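You operate a simulated robot arm through the tools that you are given. There is no shell and no other tool. Be economical: measure what you need, move in short steps, check, and stop when the job is done.

You run a simulated robot arm. Do the job below in one go: nothing can be reset, and whatever is moved stays where it is left.

Task
Shut the loaf in the bread bin and brush the board clean.
Fine: the brush goes back where it was. Set down upright: loaf. What is to be rubbed or washed off counts as gone when no trace of it is left.
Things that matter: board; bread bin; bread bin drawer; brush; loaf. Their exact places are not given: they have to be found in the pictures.

The check looks at the end state, three seconds after you hand in, the way a careful person would. Anything else that was tipped, shoved, dropped, spilled or broken makes it a failure.

Robot
A 6-joint arm with a two-finger parallel gripper on a trunk, on a base that drives. Base frame: it is fixed to the floor where the robot stands at the start and does not move with it; the origin is under the middle of the robot, x ahead of it, y to its left, z up. Units: m, degrees, N and s.
With the tool pointing down near the work surface it reaches from about 0.22 to 0.78 m from the robot's upright axis, wherever it stands. Its first joint turns from -166.0 to 166.0 degrees. Places, roughly: bread bin [0.6, -0.1, 0.9]; bread bin drawer [0.6, -0.1, 1]; brush [0.5, 1.25, 1]. Payload 3.91 kg.
Tool frame: the origin (TCP) lies between the finger pads and is the grasp point; the fingertips stand 0.03 m ahead of it; z points along the fingers, y is the line along which they close. The gripper opens to 0.11 m. The fingers are 0.02 m wide and 0.01 m thick; the gripper's body (0.048 by 0.112 m) begins 0.055 m behind the TCP.
Orientation is that of the tool frame in the base frame, as a unit quaternion [x, y, z, w]. With the fingers straight down and closing along the base's y, the tool's x points along the base's -x, its y along +y and its z along -z.

Tools
- The arm moves only by the tool arm_command. Its argument "moves" is a list that holds one entry, the list of rows, each a list of 7 numbers: the shift along the tool's x, y, z in mm, then the turn, a rotation vector about the tool's x, y, z in degrees, then the finger opening in mm, from 0 to 110. In form: [[[tx, ty, tz, rx, ry, rz, fingers], ...]]. A call has 1 to 20 rows; each row shifts and turns the commanded pose from where the row before left it, along the tool's axes as they then stand. Each row takes 0.2 s and may step no farther than 0.05 m and 8.6 degrees from the row before; otherwise, or with a gripper value out of range, the whole call is refused. Where a pose cannot be reached the arm comes as near as it can. A force on the tool above 40 N (or 10 N above the force at the start of the call, whichever is more), or a blocked arm, ends the call early, and 0.2 s more pass. Each finger travels about 0.045 m/s and halts on what it meets, pressing with about 41 N; the grip force reading is that of the motor and also rises with nothing between the fingers. The clock runs only during rows and for 0.2 s after the last one: add rows that do not move to give the fingers time. It gives the time, the measured TCP pose, the force on the tool (base axes), the opening and the grip force at its end, in the units of the frame above (readings bear some noise), with the torque about the TCP (base axes, N m) and any sound that the robot's microphone picked up.
- Cameras (640 x 400 px; columns grow to the right, rows downward): "scene" is now at [0.0133, 0.1561, 1.4103]; the picture's right is [0.10, -1.00, 0.00], its down [-0.51, -0.05, -0.86] and it looks along [0.85, 0.08, -0.51] (base axes); focal length 236 px, centre (320, 200). "wrist" rides on the gripper at [0.077, 0.007, -0.115] in the tool frame; the picture's right is [-0.09, 1.00, 0.00], its down [-0.80, -0.07, -0.59] and it looks along [-0.59, -0.05, 0.80] (tool axes); focal length 270 px, centre (320, 200).
- capture(camera): a new picture of that camera. It takes no simulated time.
- move_column(by): slides the trunk up (or, below 0, down) by that many m; the arm and the scene camera ride with it, the base frame stays. It gives what a move gives, with no picture.
- drive_base(legs): drives the robot by 1 to 6 legs, each [ahead, turn to the left] in m and degrees, along the robot's own axes; the way and the turn of a leg run together, so that a leg with both is an arc; at most 1.5 m and 180 degrees a leg. The arm and the cameras ride along, it lands a little off, and it stops where it bumps. It gives what a move gives.
- turn_head(pan, tilt): turns the head with the scene camera to pan (to the left, within 155 degrees either way) and tilt (down, from -29 to 69), counted from straight ahead of the robot. It gives what a move gives.
- probe_pixels(camera, pixels): for up to 12 pixels [column, row] of the newest picture of that camera ("zoom" is the newest enlarged one), the place [x, y, z] in the base frame of the surface seen there, good to about 0.002 m. It takes no simulated time.
- zoom(camera, box): a new picture of the part [left, top, right, bottom] of that camera's present view, enlarged. It takes no simulated time.
- close_job(): hands the job in; it is judged then, once.

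Go step by step. Measure first, check grasps and placings, and put right what went wrong. The budget is 80 turns and 52 pictures, counting those below and the enlarged ones. Unless the task says otherwise, let go and move clear before handing in, and close with one line.

The tools are called after "Request:" by a JSON object that holds its "name" and its "arguments". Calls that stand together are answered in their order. arm_command: Moves the arm, as the interface text tells. Its arguments: {"type":"object","properties":{"moves":{"type":"array"}},"required":["moves"]} The other tools are called the same way: move_column (by) slides the trunk up or down; drive_base (legs) drives the base; turn_head (pan, tilt) turns the head that bears the scene camera; capture (camera) takes a picture; probe_pixels (camera, pixels) gives the place of the surface under pixels of a picture; zoom (camera, box) takes an enlarged picture of a part of a camera's view; close_job () hands the job in.

At the start:

```text
t: 0.0
position: [0.3781, 0.2017, 1.2309]
ee_rot: [0.005, 1.0, 0.001, 0.0]
wrist_force: [0.8, -0.1, 0.1]
torque: [-0.01, -0.02, 0.01]
width: 0.1101
gripper_force: 0.0
trunk travel left (down, up): [-0.35, 0.26]
robot x, y, heading: [0.0046, -0.0017, -0.1]
head pan, tilt: [5.4, 30.9]
```

scene: 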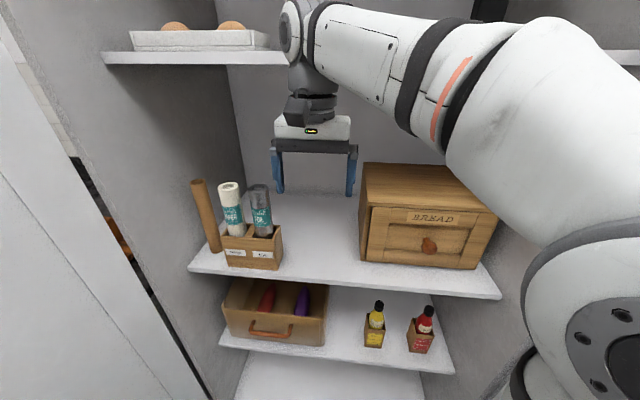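
wrist: 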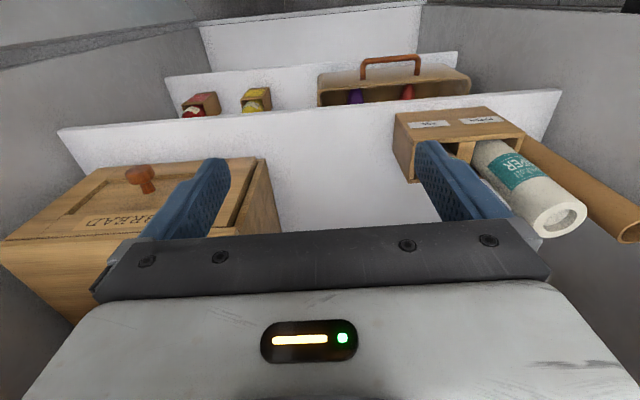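

The bread bin (drawer knob near px 428,246) is ahead; the loaf, board and brush aren't visible. I'll look to the left.

Request:
{"name": "probe_pixels", "arguments": {"camera": "scene", "pixels": [[428, 246], [372, 207], [363, 255], [473, 268], [495, 215], [362, 165], [440, 166], [450, 240], [400, 262], [385, 225]]}}

Request:
{"name": "turn_head", "arguments": {"pan": 70, "tilt": 25}}

Request:
{"name": "capture", "arguments": {"camera": "scene"}}

```text
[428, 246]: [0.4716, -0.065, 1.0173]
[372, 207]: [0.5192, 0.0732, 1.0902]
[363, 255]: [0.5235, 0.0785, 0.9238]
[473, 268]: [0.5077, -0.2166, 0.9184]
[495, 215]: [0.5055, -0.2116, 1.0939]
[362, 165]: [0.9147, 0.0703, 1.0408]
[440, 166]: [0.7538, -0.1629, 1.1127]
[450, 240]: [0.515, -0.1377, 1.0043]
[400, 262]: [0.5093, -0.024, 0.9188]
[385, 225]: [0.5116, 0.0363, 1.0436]
```

```text
t: 1.4
position: [0.3772, 0.2024, 1.2319]
ee_rot: [0.006, 1.0, 0.0, 0.0]
wrist_force: [0.4, -0.2, 0.0]
torque: [0.02, 0.0, 0.0]
width: 0.1099
gripper_force: 0.1
trunk travel left (down, up): [-0.35, 0.26]
robot x, y, heading: [-0.0011, -0.002, 0.3]
head pan, tilt: [70.0, 25.0]
```

```text
49 pictures are left
```

scene: 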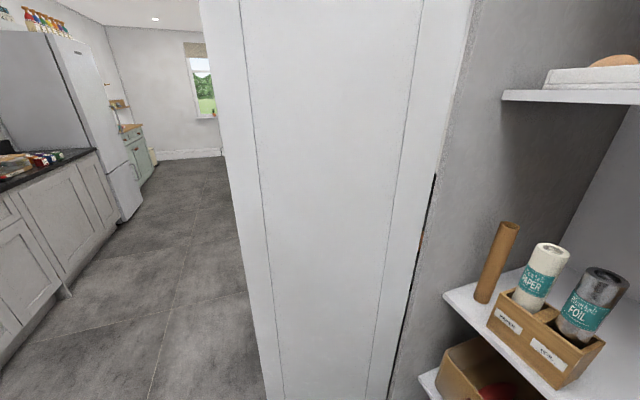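

The open cupboard door blocks the left view; a counter with something board-like shows at px (20,165). I'll look further round.

Request:
{"name": "turn_head", "arguments": {"pan": 120, "tilt": 25}}

Request:
{"name": "capture", "arguments": {"camera": "scene"}}

Request:
{"name": "turn_head", "arguments": {"pan": -60, "tilt": 25}}

Request:
{"name": "capture", "arguments": {"camera": "scene"}}

Request:
{"name": "turn_head", "arguments": {"pan": -130, "tilt": 25}}

Request:
{"name": "capture", "arguments": {"camera": "scene"}}

```text
t: 2.5
position: [0.3777, 0.2021, 1.2323]
ee_rot: [0.005, 1.0, 0.0, 0.0]
wrist_force: [-0.5, -0.2, -1.1]
torque: [0.02, -0.04, 0.01]
width: 0.1101
gripper_force: 0.0
trunk travel left (down, up): [-0.35, 0.26]
robot x, y, heading: [-0.0002, -0.0037, 0.0]
head pan, tilt: [120.0, 25.0]
```

```text
48 pictures are left
```

scene: 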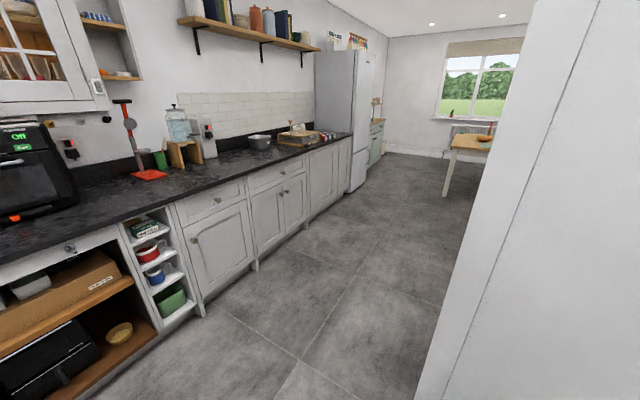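

```text
t: 5.2
position: [0.376, 0.2011, 1.2322]
ee_rot: [0.004, 1.0, 0.0, 0.001]
wrist_force: [-0.1, 0.5, 0.4]
torque: [0.0, -0.05, 0.03]
width: 0.11
gripper_force: 0.0
trunk travel left (down, up): [-0.35, 0.26]
robot x, y, heading: [0.0022, -0.0052, -0.2]
head pan, tilt: [-60.0, 25.0]
```

```text
47 pictures are left
```

scene: 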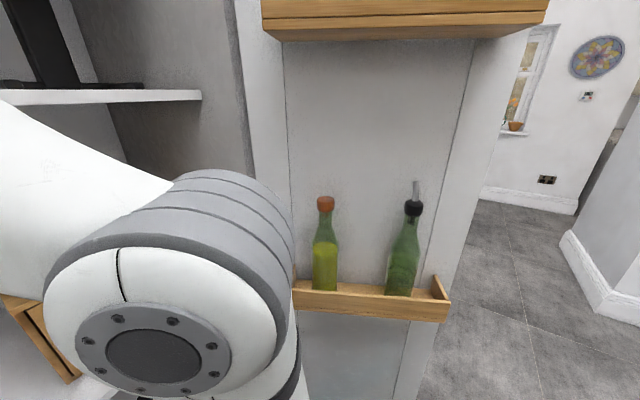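

```text
t: 6.6
position: [0.3777, 0.2036, 1.2331]
ee_rot: [0.006, 1.0, 0.0, 0.0]
wrist_force: [0.0, 0.0, 1.0]
torque: [0.03, 0.03, 0.01]
width: 0.1101
gripper_force: 0.1
trunk travel left (down, up): [-0.35, 0.26]
robot x, y, heading: [-0.0, -0.0012, -0.2]
head pan, tilt: [-130.0, 25.0]
```

```text
46 pictures are left
```

scene: 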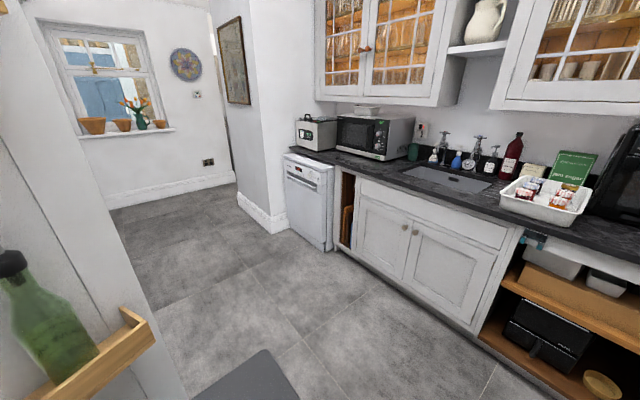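

No loaf or brush in view yet: probably hidden behind the open left door. I'll look left again and probe the door and counters before driving back.

Request:
{"name": "turn_head", "arguments": {"pan": 100, "tilt": 25}}

Request:
{"name": "capture", "arguments": {"camera": "scene"}}

Request:
{"name": "probe_pixels", "arguments": {"camera": "scene", "pixels": [[380, 200], [350, 390], [180, 150], [130, 230], [60, 250], [330, 145], [20, 180], [100, 130], [600, 200], [355, 40], [200, 370]]}}

```text
t: 9.9
position: [0.3773, 0.2031, 1.2308]
ee_rot: [0.006, 1.0, -0.001, 0.0]
wrist_force: [-0.1, -0.3, -0.2]
torque: [0.01, -0.02, -0.01]
width: 0.1098
gripper_force: 0.0
trunk travel left (down, up): [-0.35, 0.26]
robot x, y, heading: [-0.0009, -0.0027, -0.1]
head pan, tilt: [100.0, 25.0]
```

```text
45 pictures are left
```

scene: 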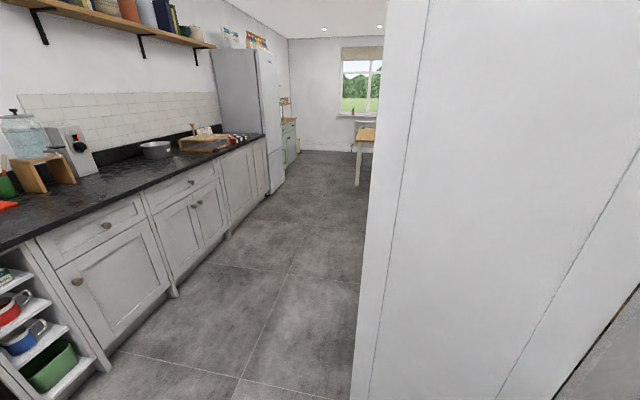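

```text
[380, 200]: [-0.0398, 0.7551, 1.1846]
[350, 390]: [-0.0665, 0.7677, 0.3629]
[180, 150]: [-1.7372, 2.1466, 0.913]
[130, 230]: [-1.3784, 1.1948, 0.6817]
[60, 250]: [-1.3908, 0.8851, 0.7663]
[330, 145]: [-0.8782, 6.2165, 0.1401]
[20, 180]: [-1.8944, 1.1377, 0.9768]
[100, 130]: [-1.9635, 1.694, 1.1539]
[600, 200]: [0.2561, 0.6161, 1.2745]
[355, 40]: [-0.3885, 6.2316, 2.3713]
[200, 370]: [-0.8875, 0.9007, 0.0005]
```

The left door spans to about (-0.07, 0.77) and the rear counter front is x≈-1.38. I'll back up 0.7 m and turn left to see past the door.

Request:
{"name": "drive_base", "arguments": {"legs": [[-0.7, 0], [0, 90]]}}

Request:
{"name": "turn_head", "arguments": {"pan": -30, "tilt": 20}}

Request:
{"name": "capture", "arguments": {"camera": "scene"}}

```text
t: 17.5
position: [-0.8773, 0.3923, 1.2309]
ee_rot: [-0.688, 0.726, 0.0, 0.0]
wrist_force: [-0.6, 0.8, 0.1]
torque: [-0.03, 0.02, 0.01]
width: 0.1099
gripper_force: 0.1
trunk travel left (down, up): [-0.35, 0.26]
robot x, y, heading: [-0.6861, 0.0045, 87.1]
head pan, tilt: [100.0, 25.0]
```

```text
t: 19.6
position: [-0.8775, 0.3925, 1.2325]
ee_rot: [-0.687, 0.726, 0.0, 0.0]
wrist_force: [0.2, -0.3, 0.4]
torque: [-0.02, 0.01, -0.03]
width: 0.1099
gripper_force: 0.1
trunk travel left (down, up): [-0.35, 0.26]
robot x, y, heading: [-0.6867, 0.0058, 86.9]
head pan, tilt: [-30.0, 20.0]
```

```text
44 pictures are left
```

scene: 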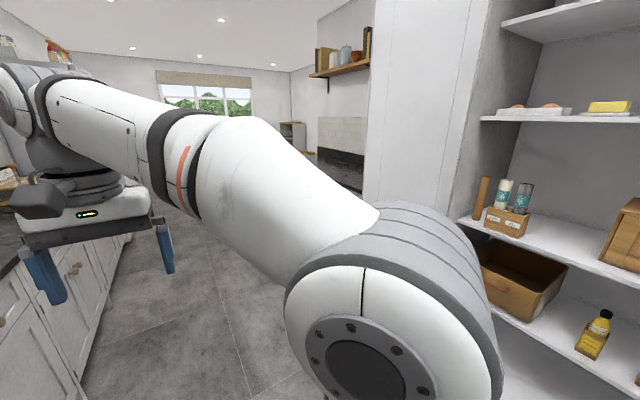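

A counter with tiled backsplash shows past the door at px (345,165). I'll drive 1.2 m ahead along the aisle and look right.

Request:
{"name": "drive_base", "arguments": {"legs": [[1.2, 3]]}}

Request:
{"name": "turn_head", "arguments": {"pan": -80, "tilt": 30}}

Request:
{"name": "capture", "arguments": {"camera": "scene"}}

```text
t: 25.6
position: [-0.8525, 1.5746, 1.2319]
ee_rot: [-0.7, 0.714, 0.0, 0.0]
wrist_force: [0.1, 0.2, 0.5]
torque: [0.04, 0.01, -0.03]
width: 0.1098
gripper_force: 0.0
trunk travel left (down, up): [-0.35, 0.26]
robot x, y, heading: [-0.6497, 1.191, 89.0]
head pan, tilt: [-30.0, 20.0]
```

```text
t: 26.8
position: [-0.852, 1.5745, 1.2316]
ee_rot: [-0.7, 0.714, 0.0, -0.001]
wrist_force: [-1.0, -0.2, 0.4]
torque: [0.02, 0.03, -0.04]
width: 0.1099
gripper_force: 0.1
trunk travel left (down, up): [-0.35, 0.26]
robot x, y, heading: [-0.6451, 1.1924, 89.2]
head pan, tilt: [-80.0, 30.0]
```

```text
43 pictures are left
```

scene: 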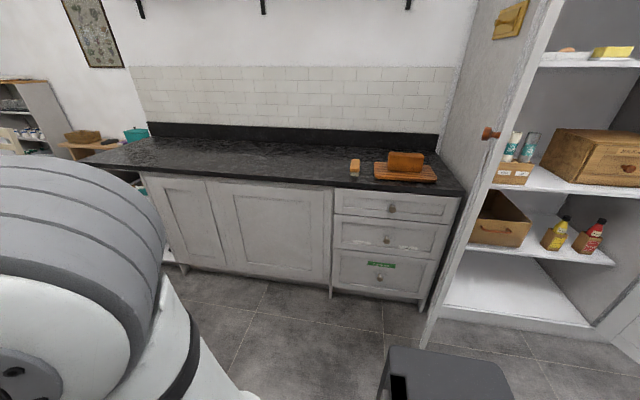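

The loaf on its board (px 405,165) and brush (px 355,167) are on this counter. I'll probe them.

Request:
{"name": "probe_pixels", "arguments": {"camera": "scene", "pixels": [[355, 160], [355, 174], [376, 172], [435, 176], [390, 160], [422, 160], [405, 168], [345, 185], [460, 190], [430, 370], [210, 180], [490, 133]]}}

Request:
{"name": "zoom", "arguments": {"camera": "scene", "box": [330, 140, 458, 220]}}

```text
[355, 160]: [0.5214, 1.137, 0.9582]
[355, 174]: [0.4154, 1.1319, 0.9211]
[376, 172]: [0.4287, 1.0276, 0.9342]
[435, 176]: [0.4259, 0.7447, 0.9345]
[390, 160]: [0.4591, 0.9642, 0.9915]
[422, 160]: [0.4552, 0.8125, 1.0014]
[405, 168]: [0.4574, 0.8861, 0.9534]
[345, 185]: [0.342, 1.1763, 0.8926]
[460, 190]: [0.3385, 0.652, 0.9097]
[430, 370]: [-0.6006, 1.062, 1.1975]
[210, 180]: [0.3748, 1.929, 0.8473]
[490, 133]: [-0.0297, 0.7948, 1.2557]
```

```text
5.00 times, centred on (394, 180) of scene
```

zoom: 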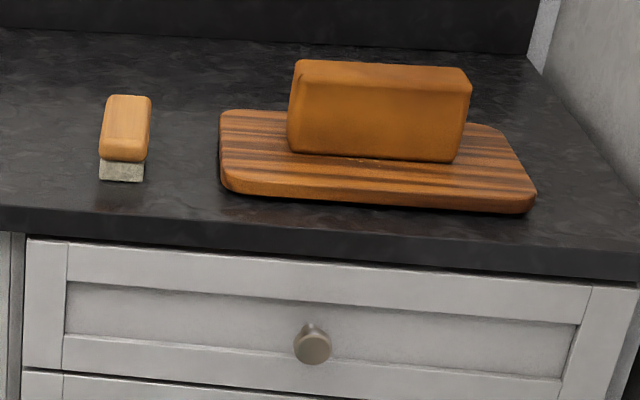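

Loaf and board are found; I'll measure loaf depth and the brush more exactly in the enlarged view.

Request:
{"name": "probe_pixels", "arguments": {"camera": "zoom", "pixels": [[300, 63], [380, 64], [380, 80], [380, 95], [460, 72], [380, 150], [380, 158], [128, 97], [125, 155], [122, 178], [104, 140], [150, 130]]}}

```text
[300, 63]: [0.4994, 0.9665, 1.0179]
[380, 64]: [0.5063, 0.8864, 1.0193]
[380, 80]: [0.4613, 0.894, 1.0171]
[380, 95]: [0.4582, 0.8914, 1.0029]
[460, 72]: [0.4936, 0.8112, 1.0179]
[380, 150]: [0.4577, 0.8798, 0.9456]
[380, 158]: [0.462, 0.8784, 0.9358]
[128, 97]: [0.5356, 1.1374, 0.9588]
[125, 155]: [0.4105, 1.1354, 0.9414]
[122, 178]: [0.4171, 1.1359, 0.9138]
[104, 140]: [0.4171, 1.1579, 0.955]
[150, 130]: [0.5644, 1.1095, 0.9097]
```

Loaf: x 0.457–0.53, y 0.81–0.967, z 0.934–1.019; brush around (0.475,1.135). I'll first go to open the drawer: back, turn right, ahead.

Request:
{"name": "drive_base", "arguments": {"legs": [[-1.2, 0], [0, -89], [0.42, 0]]}}

Request:
{"name": "turn_head", "arguments": {"pan": -5, "tilt": 30}}

Request:
{"name": "capture", "arguments": {"camera": "scene"}}

```text
t: 39.0
position: [0.136, 0.1679, 1.2309]
ee_rot: [0.024, 1.0, 0.0, 0.0]
wrist_force: [0.4, 0.5, 0.7]
torque: [-0.03, -0.06, -0.01]
width: 0.1097
gripper_force: 0.2
trunk travel left (down, up): [-0.35, 0.26]
robot x, y, heading: [-0.2481, -0.0307, -2.9]
head pan, tilt: [-80.0, 30.0]
```

```text
t: 40.4
position: [0.1353, 0.169, 1.2313]
ee_rot: [0.024, 1.0, 0.0, 0.0]
wrist_force: [0.8, 0.3, 0.9]
torque: [0.02, -0.01, -0.01]
width: 0.1104
gripper_force: 0.1
trunk travel left (down, up): [-0.35, 0.26]
robot x, y, heading: [-0.2491, -0.0306, -2.7]
head pan, tilt: [-5.0, 30.0]
```

```text
41 pictures are left
```

scene: 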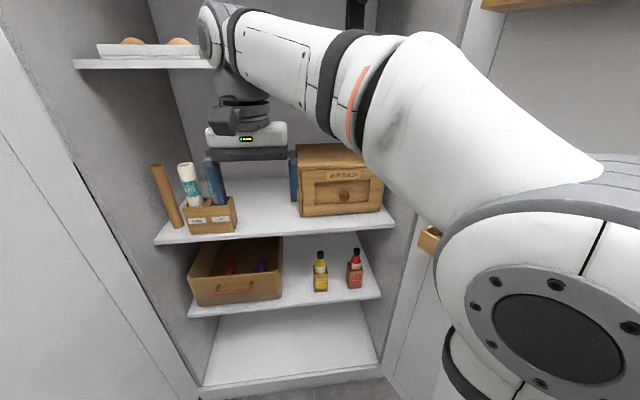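

Request:
{"name": "zoom", "arguments": {"camera": "scene", "box": [280, 135, 400, 225]}}

Request:
{"name": "probe_pixels", "arguments": {"camera": "scene", "pixels": [[343, 196], [345, 170], [330, 205], [360, 203], [340, 148], [362, 155], [200, 180], [230, 230]]}}

```text
4.44 times, centred on (340, 180) of scene
```

zoom: 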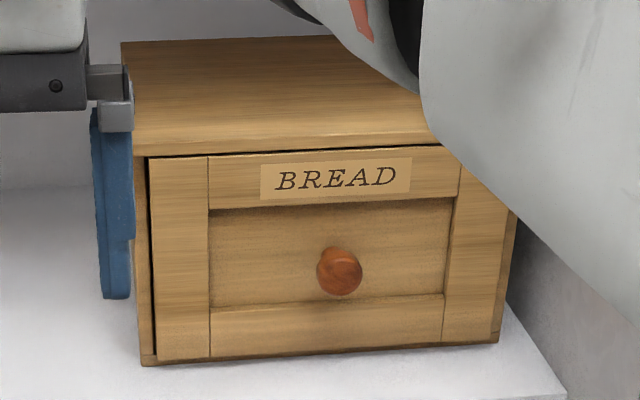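

```text
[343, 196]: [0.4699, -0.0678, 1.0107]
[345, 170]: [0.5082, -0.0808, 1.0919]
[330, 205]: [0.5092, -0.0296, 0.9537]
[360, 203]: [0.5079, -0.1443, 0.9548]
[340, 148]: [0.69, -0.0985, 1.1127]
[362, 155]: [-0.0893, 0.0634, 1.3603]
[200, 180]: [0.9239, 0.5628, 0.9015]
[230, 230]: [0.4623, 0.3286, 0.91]
```

The knob's tip is at (0.470,-0.068,1.012), drawer front at x≈0.508. I'll move to a pregrasp in front of it and tilt the tool 45° forward.

Request:
{"name": "arm_command", "arguments": {"moves": [[[0, 0, 0, 0, 0, -2.75, 70], [-28.2, -26.3, 14.3, 0, 0, 0, 70], [-28.2, -26.3, 14.3, 0, 0, 0, 70], [-28.2, -26.3, 14.3, 0, 0, 0, 70], [-28.2, -26.3, 14.3, 0, 0, 0, 70], [-28.2, -26.3, 14.3, 0, 0, 0, 70], [-28.2, -26.3, 14.3, 0, 0, 0, 70], [-28.2, -26.3, 14.3, 0, 0, 0, 70], [-28.2, -26.3, 14.3, 0, 0, 0, 70], [-28.2, -26.3, 14.3, 0, 0, 0, 70], [0, 0, 0, 0, -7.5, 0, 70], [0, 0, 0, 0, -7.5, 0, 70], [0, 0, 0, 0, -7.5, 0, 70], [0, 0, 0, 0, -7.5, 0, 70], [0, 0, 0, 0, -7.5, 0, 70], [0, 0, 0, 0, -7.5, 0, 70], [0, 0, 0, 0, 0, 0, 70]]]}}

Request:
{"name": "capture", "arguments": {"camera": "wrist"}}

```text
t: 44.0
position: [0.3895, -0.0673, 1.1023]
ee_rot: [-0.001, 0.923, 0.001, 0.384]
wrist_force: [-0.8, 0.1, 0.1]
torque: [0.0, 0.03, 0.0]
width: 0.0703
gripper_force: 0.0
trunk travel left (down, up): [-0.35, 0.26]
robot x, y, heading: [-0.2487, -0.0316, -2.9]
head pan, tilt: [-5.0, 30.0]
```

```text
39 pictures are left
```

wrist: 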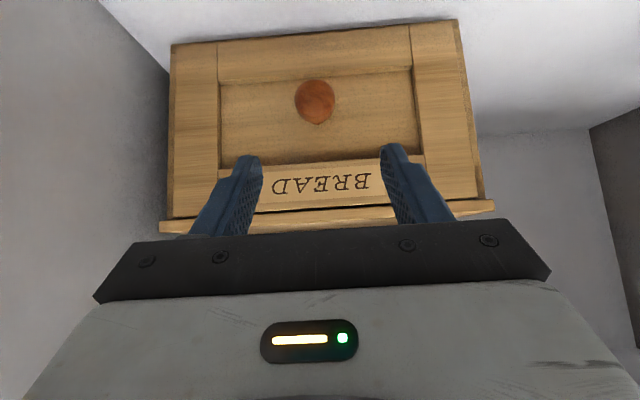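

The knob is centred between the fingers (px 315,100). Advance 120 mm along the tool and close.

Request:
{"name": "arm_command", "arguments": {"moves": [[[0, 0, 30, 0, 0, 0, 70], [0, 0, 30, 0, 0, 0, 70], [0, 0, 30, 0, 0, 0, 70], [0, 0, 28, 0, 0, 0, 70], [0, 0, 0, 0, 0, 0, 20], [0, 0, 0, 0, 0, 0, 20], [0, 0, 0, 0, 0, 0, 20], [0, 0, 0, 0, 0, 0, 20]]]}}

Request:
{"name": "capture", "arguments": {"camera": "wrist"}}

```text
t: 45.8
position: [0.4725, -0.0714, 1.0202]
ee_rot: [0.0, 0.924, 0.001, 0.383]
wrist_force: [0.5, -25.6, 2.0]
torque: [-0.67, -0.12, -0.54]
width: 0.0356
gripper_force: 45.1
trunk travel left (down, up): [-0.35, 0.26]
robot x, y, heading: [-0.2521, -0.0297, -3.1]
head pan, tilt: [-5.0, 30.0]
```

```text
38 pictures are left
```

wrist: 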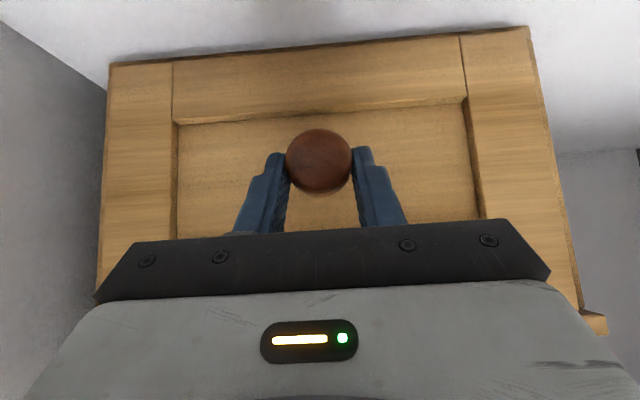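

Gripped the knob (35.6 mm), with a small sideways load. I'll relieve it 4 mm and pull 60 mm.

Request:
{"name": "arm_command", "arguments": {"moves": [[[0, -4, 0, 0, 0, 0, 20], [7.1, 0, -7.1, 0, 0, 0, 20], [10.6, 0, -10.6, 0, 0, 0, 20], [10.6, 0, -10.6, 0, 0, 0, 20], [14.1, 0, -14.1, 0, 0, 0, 20]]]}}

```text
t: 47.0
position: [0.41, -0.0711, 1.0217]
ee_rot: [-0.002, 0.924, 0.001, 0.383]
wrist_force: [-1.0, 7.8, 15.7]
torque: [0.39, 0.29, 0.15]
width: 0.0353
gripper_force: 45.2
trunk travel left (down, up): [-0.35, 0.26]
robot x, y, heading: [-0.2486, -0.0304, -2.8]
head pan, tilt: [-5.0, 30.0]
```

It slides freely. Pull another 120 mm and look.

Request:
{"name": "arm_command", "arguments": {"moves": [[[14.1, 0, -14.1, 0, 0, 0, 20], [14.1, 0, -14.1, 0, 0, 0, 20], [14.1, 0, -14.1, 0, 0, 0, 20], [14.1, 0, -14.1, 0, 0, 0, 20], [14.1, 0, -14.1, 0, 0, 0, 20], [14.1, 0, -14.1, 0, 0, 0, 20], [0, 0, 0, 0, 0, 0, 20]]]}}

Request:
{"name": "capture", "arguments": {"camera": "scene"}}

```text
t: 48.6
position: [0.2929, -0.0696, 1.0203]
ee_rot: [-0.002, 0.924, -0.001, 0.382]
wrist_force: [1.2, 26.7, 11.6]
torque: [0.67, 0.71, 0.32]
width: 0.0354
gripper_force: 45.2
trunk travel left (down, up): [-0.35, 0.26]
robot x, y, heading: [-0.2469, -0.03, -2.8]
head pan, tilt: [-5.0, 30.0]
```

```text
37 pictures are left
```

scene: 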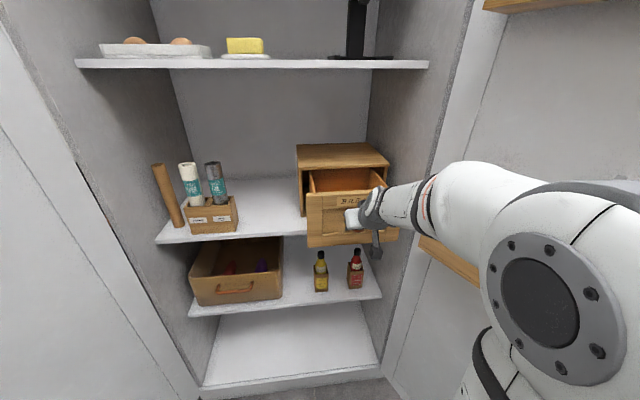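

The drawer is out about 0.18 m. I'll release, back off along the tool and lift clear, then look inside.

Request:
{"name": "arm_command", "arguments": {"moves": [[[0, 2, 0, 0, 0, 0, 50], [0, 0, 0, 0, 0, 0, 70], [0, 0, 0, 0, 0, 0, 70], [0, 0, -30, 0, 0, 0, 70], [0, 0, -30, 0, 0, 0, 70], [0, 0, -30, 0, 0, 0, 70], [-14.1, 0, -28.2, 0, 0, 0, 70], [-28.2, 0, -28.2, 0, 0, 0, 70], [-28.2, 0, -28.2, 0, 0, 0, 70], [0, 0, 0, 0, 7.5, 0, 70], [0, 0, 0, 0, 7.5, 0, 70], [0, 0, 0, 0, 7.5, 0, 70], [0, 0, 0, 0, 7.5, 0, 70], [0, 0, 0, 0, 7.5, 0, 70], [0, 0, 0, 0, 7.5, 0, 70], [0, 40, 0, 0, 0, 0, 110], [0, 40, 0, 0, 0, 0, 110], [0, 40, 0, 0, 0, 0, 110]]]}}

Request:
{"name": "zoom", "arguments": {"camera": "scene", "box": [280, 120, 408, 250]}}

```text
t: 52.4
position: [0.2184, 0.0492, 1.1937]
ee_rot: [0.0, 1.0, 0.0, -0.001]
wrist_force: [1.0, -0.7, 0.2]
torque: [0.01, -0.01, 0.0]
width: 0.1101
gripper_force: 0.1
trunk travel left (down, up): [-0.35, 0.26]
robot x, y, heading: [-0.2489, -0.0307, -2.7]
head pan, tilt: [-5.0, 30.0]
```

```text
3.08 times, centred on (344, 185) of scene
```

zoom: 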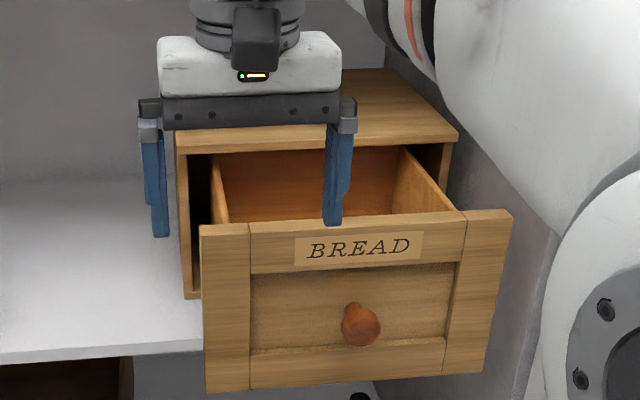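

The drawer stands open. I'll probe its walls.

Request:
{"name": "probe_pixels", "arguments": {"camera": "zoom", "pixels": [[280, 200], [280, 180], [390, 165], [425, 180], [218, 190], [280, 224], [230, 228], [480, 216], [210, 233], [360, 320], [400, 150], [430, 205]]}}

Request:
{"name": "capture", "arguments": {"camera": "wrist"}}

```text
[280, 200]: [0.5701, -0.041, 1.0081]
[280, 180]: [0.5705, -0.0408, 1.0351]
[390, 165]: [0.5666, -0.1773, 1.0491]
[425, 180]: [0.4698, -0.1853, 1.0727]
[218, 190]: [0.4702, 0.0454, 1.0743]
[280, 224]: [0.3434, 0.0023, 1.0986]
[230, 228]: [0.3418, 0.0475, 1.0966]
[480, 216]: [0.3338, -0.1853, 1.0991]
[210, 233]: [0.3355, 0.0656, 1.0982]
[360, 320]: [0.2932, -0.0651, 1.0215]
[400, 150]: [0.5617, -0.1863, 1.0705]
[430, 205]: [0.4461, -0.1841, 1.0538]
```

```text
35 pictures are left
```

wrist: 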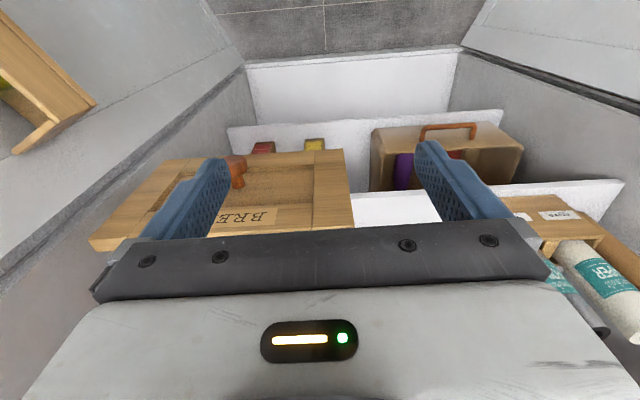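

The drawer interior spans x 0.345–0.57, y -0.185–0.045, roomy for the loaf. I'll drive back to the aisle, round to the board's counter, stopping short.

Request:
{"name": "drive_base", "arguments": {"legs": [[-0.42, 0], [0, 92], [1.18, 0], [0, -89], [0.3, 0]]}}

Request:
{"name": "turn_head", "arguments": {"pan": -60, "tilt": 60}}

Request:
{"name": "capture", "arguments": {"camera": "scene"}}

```text
t: 69.8
position: [0.1198, 1.2808, 1.1931]
ee_rot: [-0.047, 0.999, 0.0, -0.001]
wrist_force: [0.8, 0.5, 1.2]
torque: [-0.02, 0.04, 0.03]
width: 0.11
gripper_force: 0.0
trunk travel left (down, up): [-0.35, 0.26]
robot x, y, heading: [-0.3406, 1.172, 1.9]
head pan, tilt: [-5.0, 30.0]
```

```text
t: 71.0
position: [0.12, 1.281, 1.194]
ee_rot: [-0.046, 0.999, 0.0, 0.001]
wrist_force: [-0.5, 0.4, 0.6]
torque: [0.01, 0.01, 0.01]
width: 0.1101
gripper_force: 0.0
trunk travel left (down, up): [-0.35, 0.26]
robot x, y, heading: [-0.34, 1.1715, 1.8]
head pan, tilt: [-60.0, 60.0]
```

```text
34 pictures are left
```

scene: 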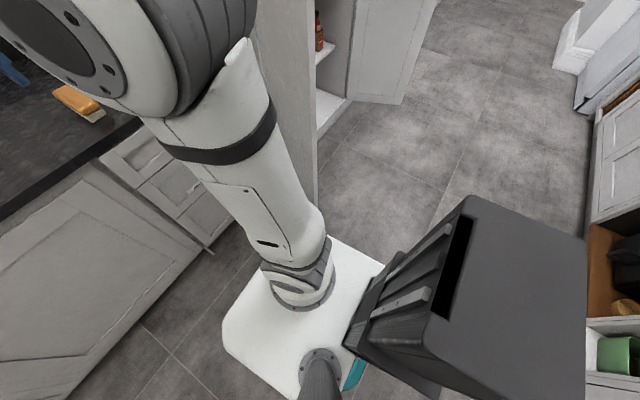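

Request:
{"name": "probe_pixels", "arguments": {"camera": "scene", "pixels": [[340, 237], [375, 262], [225, 325], [232, 350], [270, 270], [300, 395], [585, 240], [465, 198], [290, 200], [310, 150]]}}

```text
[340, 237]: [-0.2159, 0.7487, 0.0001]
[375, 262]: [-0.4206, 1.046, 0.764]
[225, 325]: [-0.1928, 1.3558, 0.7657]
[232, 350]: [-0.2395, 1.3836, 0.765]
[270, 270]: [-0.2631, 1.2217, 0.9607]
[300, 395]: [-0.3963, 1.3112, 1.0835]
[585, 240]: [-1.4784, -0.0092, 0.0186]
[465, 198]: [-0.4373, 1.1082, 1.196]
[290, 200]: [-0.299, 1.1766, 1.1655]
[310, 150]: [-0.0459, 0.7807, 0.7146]
```

The base is only about ±0.2 m wide, so I can get closer. I'll drive to about (0, 1.08), heading 0.

Request:
{"name": "drive_base", "arguments": {"legs": [[0, -16], [0.345, 0], [0, 14]]}}

Request:
{"name": "turn_head", "arguments": {"pan": -15, "tilt": 45}}

Request:
{"name": "capture", "arguments": {"camera": "scene"}}

Request:
{"name": "capture", "arguments": {"camera": "wrist"}}

```text
t: 75.1
position: [0.4674, 1.1755, 1.1941]
ee_rot: [-0.026, 1.0, 0.0, 0.0]
wrist_force: [-1.2, 0.0, 0.6]
torque: [0.01, 0.0, 0.01]
width: 0.1103
gripper_force: 0.0
trunk travel left (down, up): [-0.35, 0.26]
robot x, y, heading: [0.0015, 1.0741, -0.6]
head pan, tilt: [-60.0, 60.0]
```

```text
t: 76.2
position: [0.4672, 1.1758, 1.1941]
ee_rot: [-0.025, 1.0, 0.0, 0.0]
wrist_force: [-0.7, 1.0, -0.6]
torque: [-0.01, 0.0, -0.01]
width: 0.1099
gripper_force: 0.2
trunk travel left (down, up): [-0.35, 0.26]
robot x, y, heading: [0.0045, 1.077, -1.0]
head pan, tilt: [-15.0, 45.0]
```

```text
33 pictures are left
```

scene: 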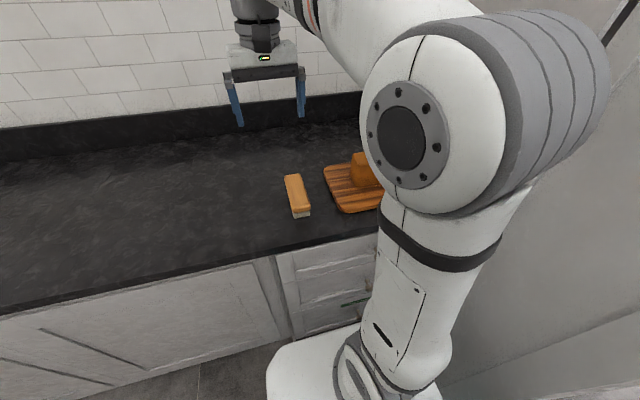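

```text
32 pictures are left
```

wrist: 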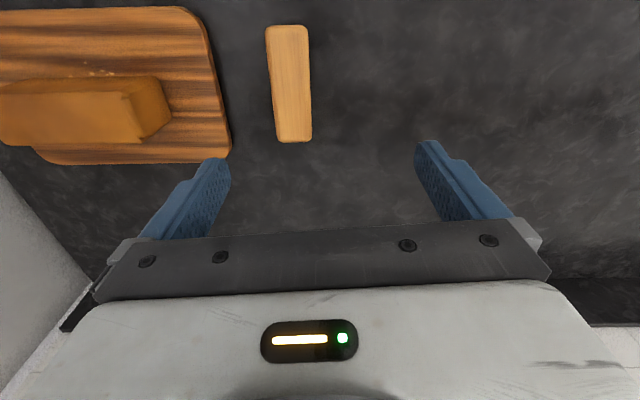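

The wrist view shows board, loaf and brush well. Probe their corners.

Request:
{"name": "probe_pixels", "arguments": {"camera": "wrist", "pixels": [[60, 85], [122, 95], [135, 138], [30, 140], [160, 85], [268, 28], [306, 28], [278, 138], [309, 138], [180, 12], [228, 150], [50, 160]]}}

Request:
{"name": "zoom", "arguments": {"camera": "wrist", "box": [0, 0, 320, 200]}}

```text
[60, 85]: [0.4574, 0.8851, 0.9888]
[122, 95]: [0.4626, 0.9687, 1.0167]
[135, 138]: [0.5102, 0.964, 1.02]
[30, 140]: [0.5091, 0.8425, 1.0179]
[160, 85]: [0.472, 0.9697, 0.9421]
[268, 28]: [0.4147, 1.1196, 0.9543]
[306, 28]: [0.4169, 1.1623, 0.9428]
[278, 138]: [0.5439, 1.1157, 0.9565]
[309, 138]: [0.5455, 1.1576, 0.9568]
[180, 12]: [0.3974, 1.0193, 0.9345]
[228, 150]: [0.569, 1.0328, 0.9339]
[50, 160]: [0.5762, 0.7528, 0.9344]
```

```text
2.00 times, centred on (160, 100) of wrist
```

zoom: 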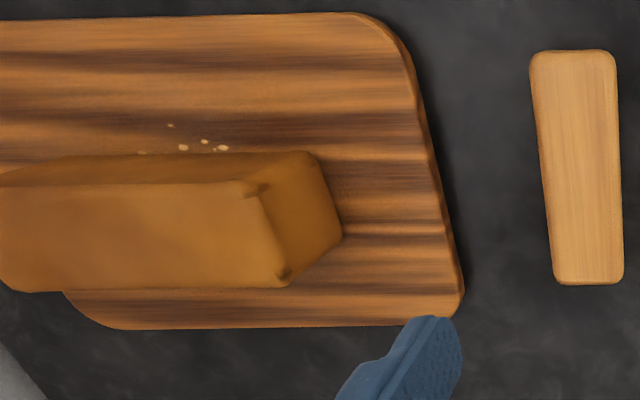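

Loaf centre ≈ (0.487, 0.889), about 0.06 deep, top 1.019; crumbs lie in front of it at zoom px (200,145). I'll turn the tool 93° so the fingers close along x, and hover above the loaf.

Request:
{"name": "arm_command", "arguments": {"moves": [[[0, 0, 0, 0, 0, 8.45, 110], [0, 0, 0, 0, 0, 8.45, 110], [0, 0, 0, 0, 0, 8.45, 110], [0, 0, 0, 0, 0, 8.45, 110], [0, 0, 0, 0, 0, 8.45, 110], [0, 0, 0, 0, 0, 8.45, 110], [0, 0, 0, 0, 0, 8.45, 110], [0, 0, 0, 0, 0, 8.45, 110], [0, 0, 0, 0, 0, 8.45, 110], [0, 0, 0, 0, 0, 8.45, 110], [0, 0, 0, 0, 0, 8.45, 110], [-35.9, 2.5, 11.75, 0, 0, 0, 110], [-35.9, 2.5, 11.75, 0, 0, 0, 110], [-35.9, 2.5, 11.75, 0, 0, 0, 110], [-35.9, 2.5, 11.75, 0, 0, 0, 110], [-35.9, 2.5, 11.75, 0, 0, 0, 110], [-35.9, 2.5, 11.75, 0, 0, 0, 110], [-35.9, 2.5, 11.75, 0, 0, 0, 110], [-35.9, 2.5, 11.75, 0, 0, 0, 110], [0, 0, 0, 0, 0, 0, 110]]]}}

Request:
{"name": "capture", "arguments": {"camera": "wrist"}}

```text
t: 80.4
position: [0.4892, 0.8907, 1.0967]
ee_rot: [0.707, 0.707, 0.0, 0.0]
wrist_force: [0.1, 0.3, -0.6]
torque: [0.01, -0.02, 0.01]
width: 0.11
gripper_force: 0.0
trunk travel left (down, up): [-0.35, 0.26]
robot x, y, heading: [0.0029, 1.0799, -1.1]
head pan, tilt: [-15.0, 45.0]
```

```text
30 pictures are left
```

wrist: 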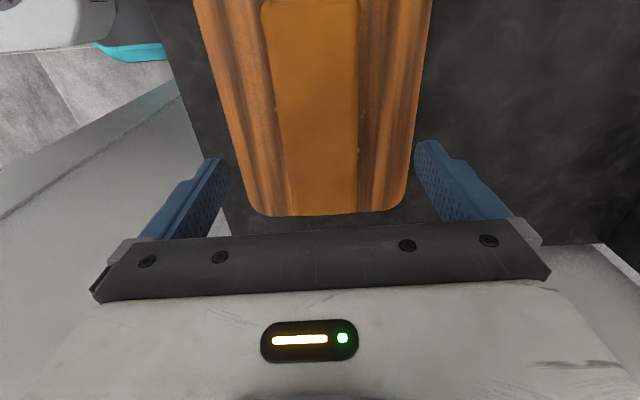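

Well centred over the loaf. Descend 112 mm and close gently.

Request:
{"name": "arm_command", "arguments": {"moves": [[[0, 0, 28, 0, 0, 0, 110], [0, 0, 28, 0, 0, 0, 110], [0, 0, 28, 0, 0, 0, 110], [0, 0, 28, 0, 0, 0, 110], [0, 0, 0, 0, 0, 0, 40], [0, 0, 0, 0, 0, 0, 40], [0, 0, 0, 0, 0, 0, 40], [0, 0, 0, 0, 0, 0, 40], [0, 0, 0, 0, 0, 0, 40]]]}}

```text
t: 82.4
position: [0.4885, 0.889, 0.986]
ee_rot: [0.707, 0.707, 0.0, 0.001]
wrist_force: [-0.7, -1.0, -1.0]
torque: [-0.03, -0.02, 0.0]
width: 0.062
gripper_force: 40.9
trunk travel left (down, up): [-0.35, 0.26]
robot x, y, heading: [0.0032, 1.0776, -0.9]
head pan, tilt: [-15.0, 45.0]
```

Loaf held (62 mm). Lift 200 mm and bring it in front of the robot.

Request:
{"name": "arm_command", "arguments": {"moves": [[[0, 0, -20, 0, 0, 0, 40], [0, 0, -36, 0, 0, 0, 40], [0, 0, -36, 0, 0, 0, 40], [0, 0, -36, 0, 0, 0, 40], [0, 0, -36, 0, 0, 0, 40], [0, 0, -36, 0, 0, 0, 40], [36, -14, 0, 0, 0, 0, 40], [36, -14, 0, 0, 0, 0, 40], [36, -14, 0, 0, 0, 0, 40], [36, -14, 0, 0, 0, 0, 40], [36, -14, 0, 0, 0, 0, 40], [0, 0, 0, 0, 0, 0, 40]]]}}

Request:
{"name": "capture", "arguments": {"camera": "scene"}}

```text
t: 85.0
position: [0.4186, 1.0704, 1.1897]
ee_rot: [0.707, 0.707, 0.0, 0.0]
wrist_force: [0.1, 0.3, -3.3]
torque: [-0.01, -0.05, 0.0]
width: 0.062
gripper_force: 40.8
trunk travel left (down, up): [-0.35, 0.26]
robot x, y, heading: [0.0041, 1.081, -0.9]
head pan, tilt: [-15.0, 45.0]
```

```text
29 pictures are left
```

scene: 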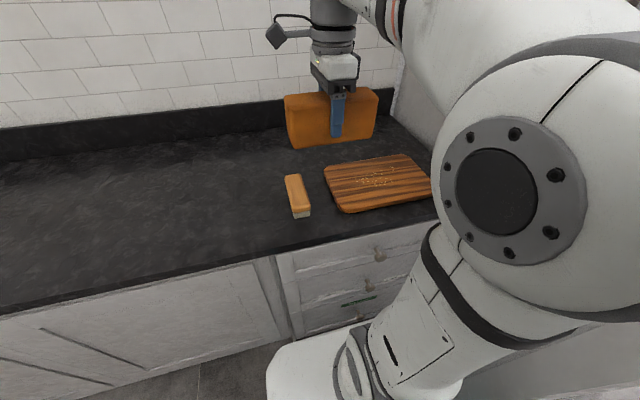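

Board's crumbs show at px (378,180). Now carry the loaf back to the pantry.

Request:
{"name": "drive_base", "arguments": {"legs": [[-0.65, 0], [0, 91], [-1.12, 0], [0, -90], [0.42, 0]]}}

Request:
{"name": "turn_head", "arguments": {"pan": -5, "tilt": 35}}

Request:
{"name": "capture", "arguments": {"camera": "scene"}}

```text
t: 103.8
position: [0.1718, -0.022, 1.1898]
ee_rot: [0.706, 0.708, 0.0, -0.001]
wrist_force: [0.5, 1.1, -4.1]
torque: [0.0, 0.03, 0.0]
width: 0.0617
gripper_force: 41.3
trunk travel left (down, up): [-0.35, 0.26]
robot x, y, heading: [-0.2463, -0.0149, -1.3]
head pan, tilt: [-15.0, 45.0]
```

```text
t: 104.5
position: [0.1691, -0.0222, 1.1894]
ee_rot: [0.706, 0.708, -0.001, -0.001]
wrist_force: [0.1, 1.0, -4.2]
torque: [0.0, -0.02, 0.01]
width: 0.0617
gripper_force: 41.0
trunk travel left (down, up): [-0.35, 0.26]
robot x, y, heading: [-0.2441, -0.0157, -1.2]
head pan, tilt: [-5.0, 35.0]
```

```text
28 pictures are left
```

scene: 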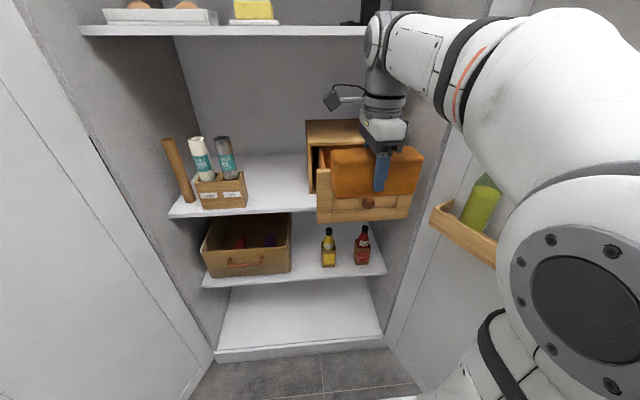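

Loaf still level in the grip. Move over the open drawer at (0.425,-0.07) and check with the wrist camera.

Request:
{"name": "arm_command", "arguments": {"moves": [[[-8, 36.5, 0, 0, 0, 0, 40], [-8, 36.5, 0, 0, 0, 0, 40], [-8, 36.5, 0, 0, 0, 0, 40], [-8, 36.5, 0, 0, 0, 0, 40], [-8, 36.5, 0, 0, 0, 0, 40], [-8, 36.5, 0, 0, 0, 0, 40], [0, 36.5, 0, 0, 0, 0, 40], [0, 0, 0, 0, 0, 0, 40]]]}}

Request:
{"name": "zoom", "arguments": {"camera": "scene", "box": [280, 90, 440, 240]}}

Request:
{"name": "capture", "arguments": {"camera": "wrist"}}

```text
t: 106.3
position: [0.403, -0.0679, 1.1877]
ee_rot: [0.706, 0.708, -0.001, -0.001]
wrist_force: [-0.2, 0.5, -3.1]
torque: [0.01, -0.01, 0.02]
width: 0.0618
gripper_force: 41.5
trunk travel left (down, up): [-0.35, 0.26]
robot x, y, heading: [-0.2443, -0.0125, -1.4]
head pan, tilt: [-5.0, 35.0]
```

```text
2.67 times, centred on (360, 165) of scene
```

zoom: 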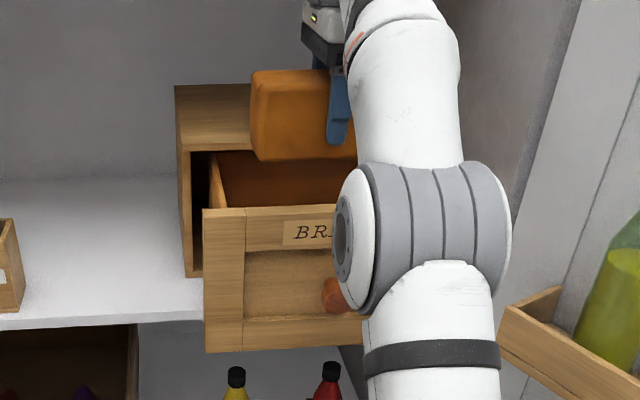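

```text
26 pictures are left
```

wrist: 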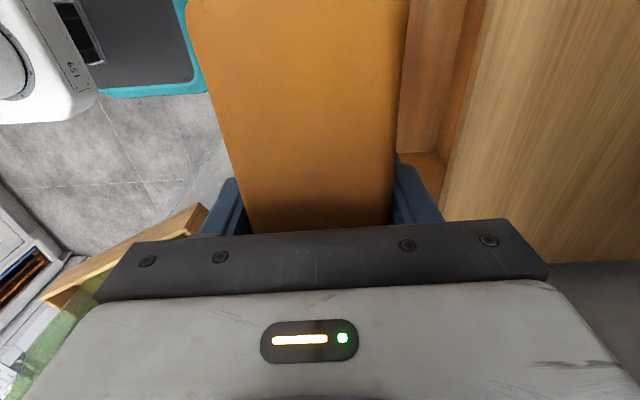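

The robot's elbow is near the drawer's front in the picture; I'll probe it and the drawer floor.

Request:
{"name": "probe_pixels", "arguments": {"camera": "zoom", "pixels": [[342, 235], [370, 190], [370, 300], [430, 240], [380, 350], [335, 295]]}}

Request:
{"name": "probe_pixels", "arguments": {"camera": "wrist", "pixels": [[425, 60], [430, 165], [400, 100], [450, 100], [480, 60], [245, 220], [390, 220], [415, 150]]}}

```text
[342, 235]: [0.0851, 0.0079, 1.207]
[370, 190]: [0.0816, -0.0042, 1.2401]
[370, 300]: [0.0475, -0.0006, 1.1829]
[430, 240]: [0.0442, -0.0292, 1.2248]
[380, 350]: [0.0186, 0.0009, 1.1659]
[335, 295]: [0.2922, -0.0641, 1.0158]
```

```text
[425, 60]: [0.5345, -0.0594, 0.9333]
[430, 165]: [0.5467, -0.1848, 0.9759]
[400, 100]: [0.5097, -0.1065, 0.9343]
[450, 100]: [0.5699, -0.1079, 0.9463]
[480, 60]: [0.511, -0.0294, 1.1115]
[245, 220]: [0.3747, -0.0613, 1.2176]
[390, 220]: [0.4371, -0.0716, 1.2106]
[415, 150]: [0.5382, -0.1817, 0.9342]
```

The elbow is well clear (x≈0.08) and the drawer floor is at z=0.934, so set down at TCP z≈0.987. Shift 17 mm and descend.

Request:
{"name": "arm_command", "arguments": {"moves": [[[0, 17, 0, 0, 0, 0, 40], [0, 0, 36, 0, 0, 0, 40], [0, 0, 36, 0, 0, 0, 40], [0, 0, 36, 0, 0, 0, 40], [0, 0, 36, 0, 0, 0, 40], [0, 0, 36, 0, 0, 0, 40], [0, 0, 8, 0, 0, 0, 40], [0, 0, 5, 0, 0, 0, 40], [0, 0, 4, 0, 0, 0, 40], [0, 0, 3, 0, 0, 0, 40], [0, 0, 0, 0, 0, 0, 40]]]}}

```text
t: 108.7
position: [0.4298, -0.0693, 0.9799]
ee_rot: [0.705, 0.71, 0.0, 0.001]
wrist_force: [1.9, -2.0, 22.0]
torque: [-0.32, 0.57, -0.19]
width: 0.0615
gripper_force: 34.2
out of reach, approached as far as the arm can: row 1
trunk travel left (down, up): [-0.35, 0.26]
robot x, y, heading: [-0.2488, -0.0185, -1.2]
head pan, tilt: [-5.0, 35.0]
```

Contact with the drawer floor. Ease up 3 mm, open to 88 mm and rise.

Request:
{"name": "arm_command", "arguments": {"moves": [[[0, 0, -3, 0, 0, 0, 40], [0, 0, 0, 0, 0, 0, 75], [0, 0, 0, 0, 0, 0, 86], [0, 0, 0, 0, 0, 0, 86], [0, 0, -20, 0, 0, 0, 86], [0, 0, -36, 0, 0, 0, 86], [0, 0, -36, 0, 0, 0, 86], [0, 0, -36, 0, 0, 0, 86], [0, 0, -36, 0, 0, 0, 86], [0, -40, -36, 0, 0, 0, 86], [0, -45, -20, 0, 0, 0, 86], [0, -45, 0, 0, 0, 0, 86], [0, -45, 0, 0, 0, 0, 86]]]}}

Request:
{"name": "zoom", "arguments": {"camera": "scene", "box": [280, 110, 440, 240]}}

```text
refused: row 10 steps farther than a row can; nothing moved
```

```text
3.08 times, centred on (360, 175) of scene
```

zoom: 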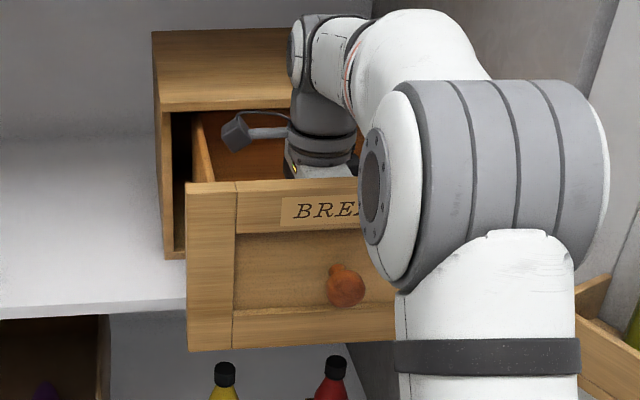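

A row was too long; I'll reissue with smaller steps.

Request:
{"name": "arm_command", "arguments": {"moves": [[[0, 0, -3, 0, 0, 0, 40], [0, 0, 0, 0, 0, 0, 75], [0, 0, 0, 0, 0, 0, 86], [0, 0, 0, 0, 0, 0, 86], [0, 0, -20, 0, 0, 0, 86], [0, 0, -36, 0, 0, 0, 86], [0, 0, -36, 0, 0, 0, 86], [0, 0, -36, 0, 0, 0, 86], [0, 0, -36, 0, 0, 0, 86], [0, -30, -30, 0, 0, 0, 86], [0, -45, 0, 0, 0, 0, 86], [0, -45, 0, 0, 0, 0, 86], [0, -45, 0, 0, 0, 0, 86], [0, -45, 0, 0, 0, 0, 86]]]}}

Request:
{"name": "zoom", "arguments": {"camera": "scene", "box": [280, 110, 440, 240]}}

```text
t: 111.7
position: [0.2217, -0.0662, 1.1779]
ee_rot: [0.706, 0.709, 0.0, 0.0]
wrist_force: [0.3, 0.3, 0.5]
torque: [0.01, 0.03, 0.02]
width: 0.0858
gripper_force: 0.0
trunk travel left (down, up): [-0.35, 0.26]
robot x, y, heading: [-0.2457, -0.0124, -1.4]
head pan, tilt: [-5.0, 35.0]
```

```text
3.08 times, centred on (360, 175) of scene
```

zoom: 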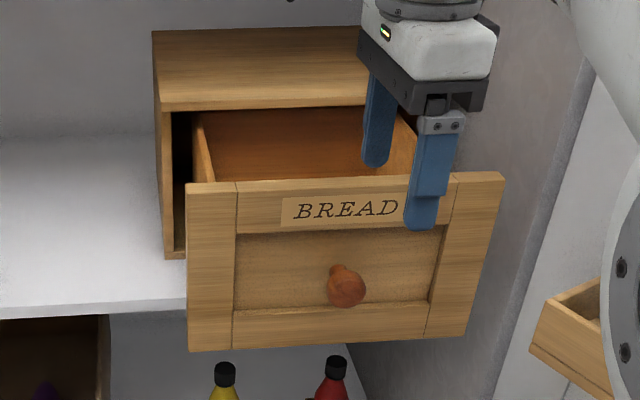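

Loaf is inside; drawer still fully open. I'll turn the tool back 90°, close the fingers, drop in front of the knob and tilt 30° to push it shut.

Request:
{"name": "arm_command", "arguments": {"moves": [[[0, 0, 0, 0, 0, -8.18, 0], [0, 0, 0, 0, 0, -8.18, 0], [0, 0, 0, 0, 0, -8.18, 0], [0, 0, 0, 0, 0, -8.18, 0], [0, 0, 0, 0, 0, -8.18, 0], [0, 0, 0, 0, 0, -8.18, 0], [0, 0, 0, 0, 0, -8.18, 0], [0, 0, 0, 0, 0, -8.18, 0], [0, 0, 0, 0, 0, -8.18, 0], [0, 0, 0, 0, 0, -8.18, 0], [0, 0, 0, 0, 0, -8.18, 0], [0, 0, 35.7, 0, 0, 0, 0], [0, 0, 35.7, 0, 0, 0, 0], [0, 0, 35.7, 0, 0, 0, 0], [0, 0, 35.7, 0, 0, 0, 0], [0, 0, 0, 0, -7.5, 0, 0], [0, 0, 0, 0, -7.5, 0, 0], [0, 0, 0, 0, -7.5, 0, 0], [0, 0, 0, 0, -7.5, 0, 0], [0, 0, 0, 0, 0, 0, 0]]]}}

Request:
{"name": "zoom", "arguments": {"camera": "scene", "box": [280, 110, 440, 240]}}

```text
t: 115.9
position: [0.2213, -0.0695, 1.0327]
ee_rot: [-0.001, 0.966, 0.001, 0.26]
wrist_force: [-0.4, -1.0, -0.4]
torque: [-0.03, -0.01, 0.0]
width: 0.0
gripper_force: 37.8
trunk travel left (down, up): [-0.35, 0.26]
robot x, y, heading: [-0.2444, -0.0175, -1.1]
head pan, tilt: [-5.0, 35.0]
```

```text
3.08 times, centred on (360, 175) of scene
```

zoom: 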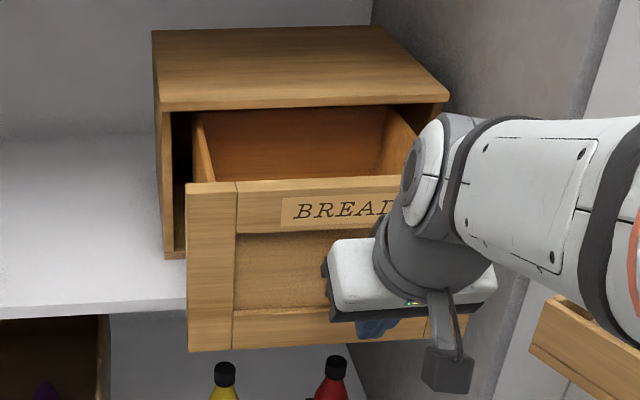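

In place before the knob. Push 200 mm forward, then finish in small steps.

Request:
{"name": "arm_command", "arguments": {"moves": [[[0, 3, 0, 0, 0, 0, 0], [-17.3, 0, 10, 0, 0, 0, 0], [-17.3, 0, 10, 0, 0, 0, 0], [-17.3, 0, 10, 0, 0, 0, 0], [-17.3, 0, 10, 0, 0, 0, 0], [-17.3, 0, 10, 0, 0, 0, 0], [-17.3, 0, 10, 0, 0, 0, 0], [-17.3, 0, 10, 0, 0, 0, 0], [-17.3, 0, 10, 0, 0, 0, 0], [-17.3, 0, 10, 0, 0, 0, 0], [-17.3, 0, 10, 0, 0, 0, 0], [0, 0, 0, 0, 0, 0, 0]]]}}

Request:
{"name": "zoom", "arguments": {"camera": "scene", "box": [280, 110, 440, 240]}}

```text
t: 118.5
position: [0.4219, -0.0639, 1.0318]
ee_rot: [-0.002, 0.966, 0.0, 0.259]
wrist_force: [0.3, -0.6, -0.8]
torque: [0.02, 0.04, -0.01]
width: 0.0
gripper_force: 37.8
trunk travel left (down, up): [-0.35, 0.26]
robot x, y, heading: [-0.2425, -0.0175, -1.3]
head pan, tilt: [-5.0, 35.0]
```

```text
3.08 times, centred on (360, 175) of scene
```

zoom: 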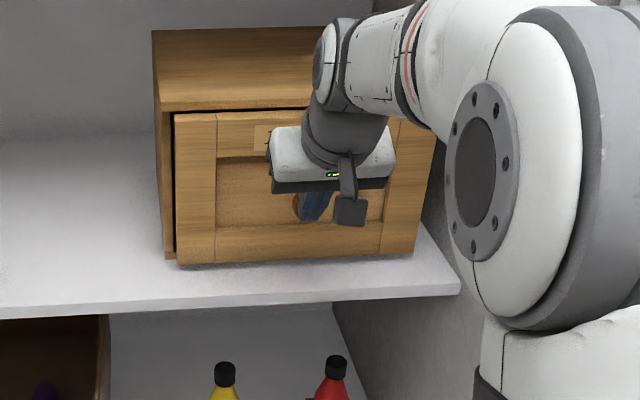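

Nearly shut. Push 26 mm more in small steps.

Request:
{"name": "arm_command", "arguments": {"moves": [[[-6.9, 0, 4, 0, 0, 0, 0], [-6.9, 0, 4, 0, 0, 0, 0], [-3.5, 0, 2, 0, 0, 0, 0], [-2.6, 0, 1.5, 0, 0, 0, 0], [-2.6, 0, 1.5, 0, 0, 0, 0], [0, 0, 0, 0, 0, 0, 0]]]}}

Request:
{"name": "zoom", "arguments": {"camera": "scene", "box": [280, 110, 440, 240]}}

Request:
{"name": "probe_pixels", "arguments": {"camera": "zoom", "pixels": [[195, 200], [170, 240], [235, 110], [235, 135], [400, 230], [250, 245]]}}

```text
t: 119.9
position: [0.447, -0.0654, 1.0319]
ee_rot: [-0.002, 0.966, 0.001, 0.259]
wrist_force: [-1.8, -0.2, -0.6]
torque: [0.0, 0.03, -0.04]
width: 0.0
gripper_force: 37.5
trunk travel left (down, up): [-0.35, 0.26]
robot x, y, heading: [-0.2428, -0.0135, -1.2]
head pan, tilt: [-5.0, 35.0]
```

```text
3.08 times, centred on (360, 175) of scene
```

zoom: 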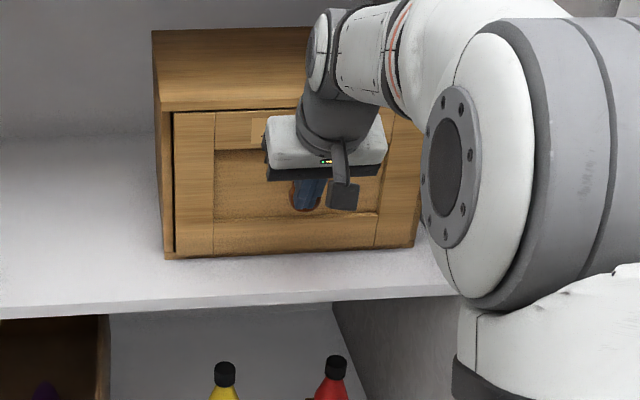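

```text
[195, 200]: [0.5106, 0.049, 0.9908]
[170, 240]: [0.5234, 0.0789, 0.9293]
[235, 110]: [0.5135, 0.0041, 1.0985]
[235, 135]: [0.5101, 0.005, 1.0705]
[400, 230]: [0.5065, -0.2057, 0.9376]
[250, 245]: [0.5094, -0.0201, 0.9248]
```

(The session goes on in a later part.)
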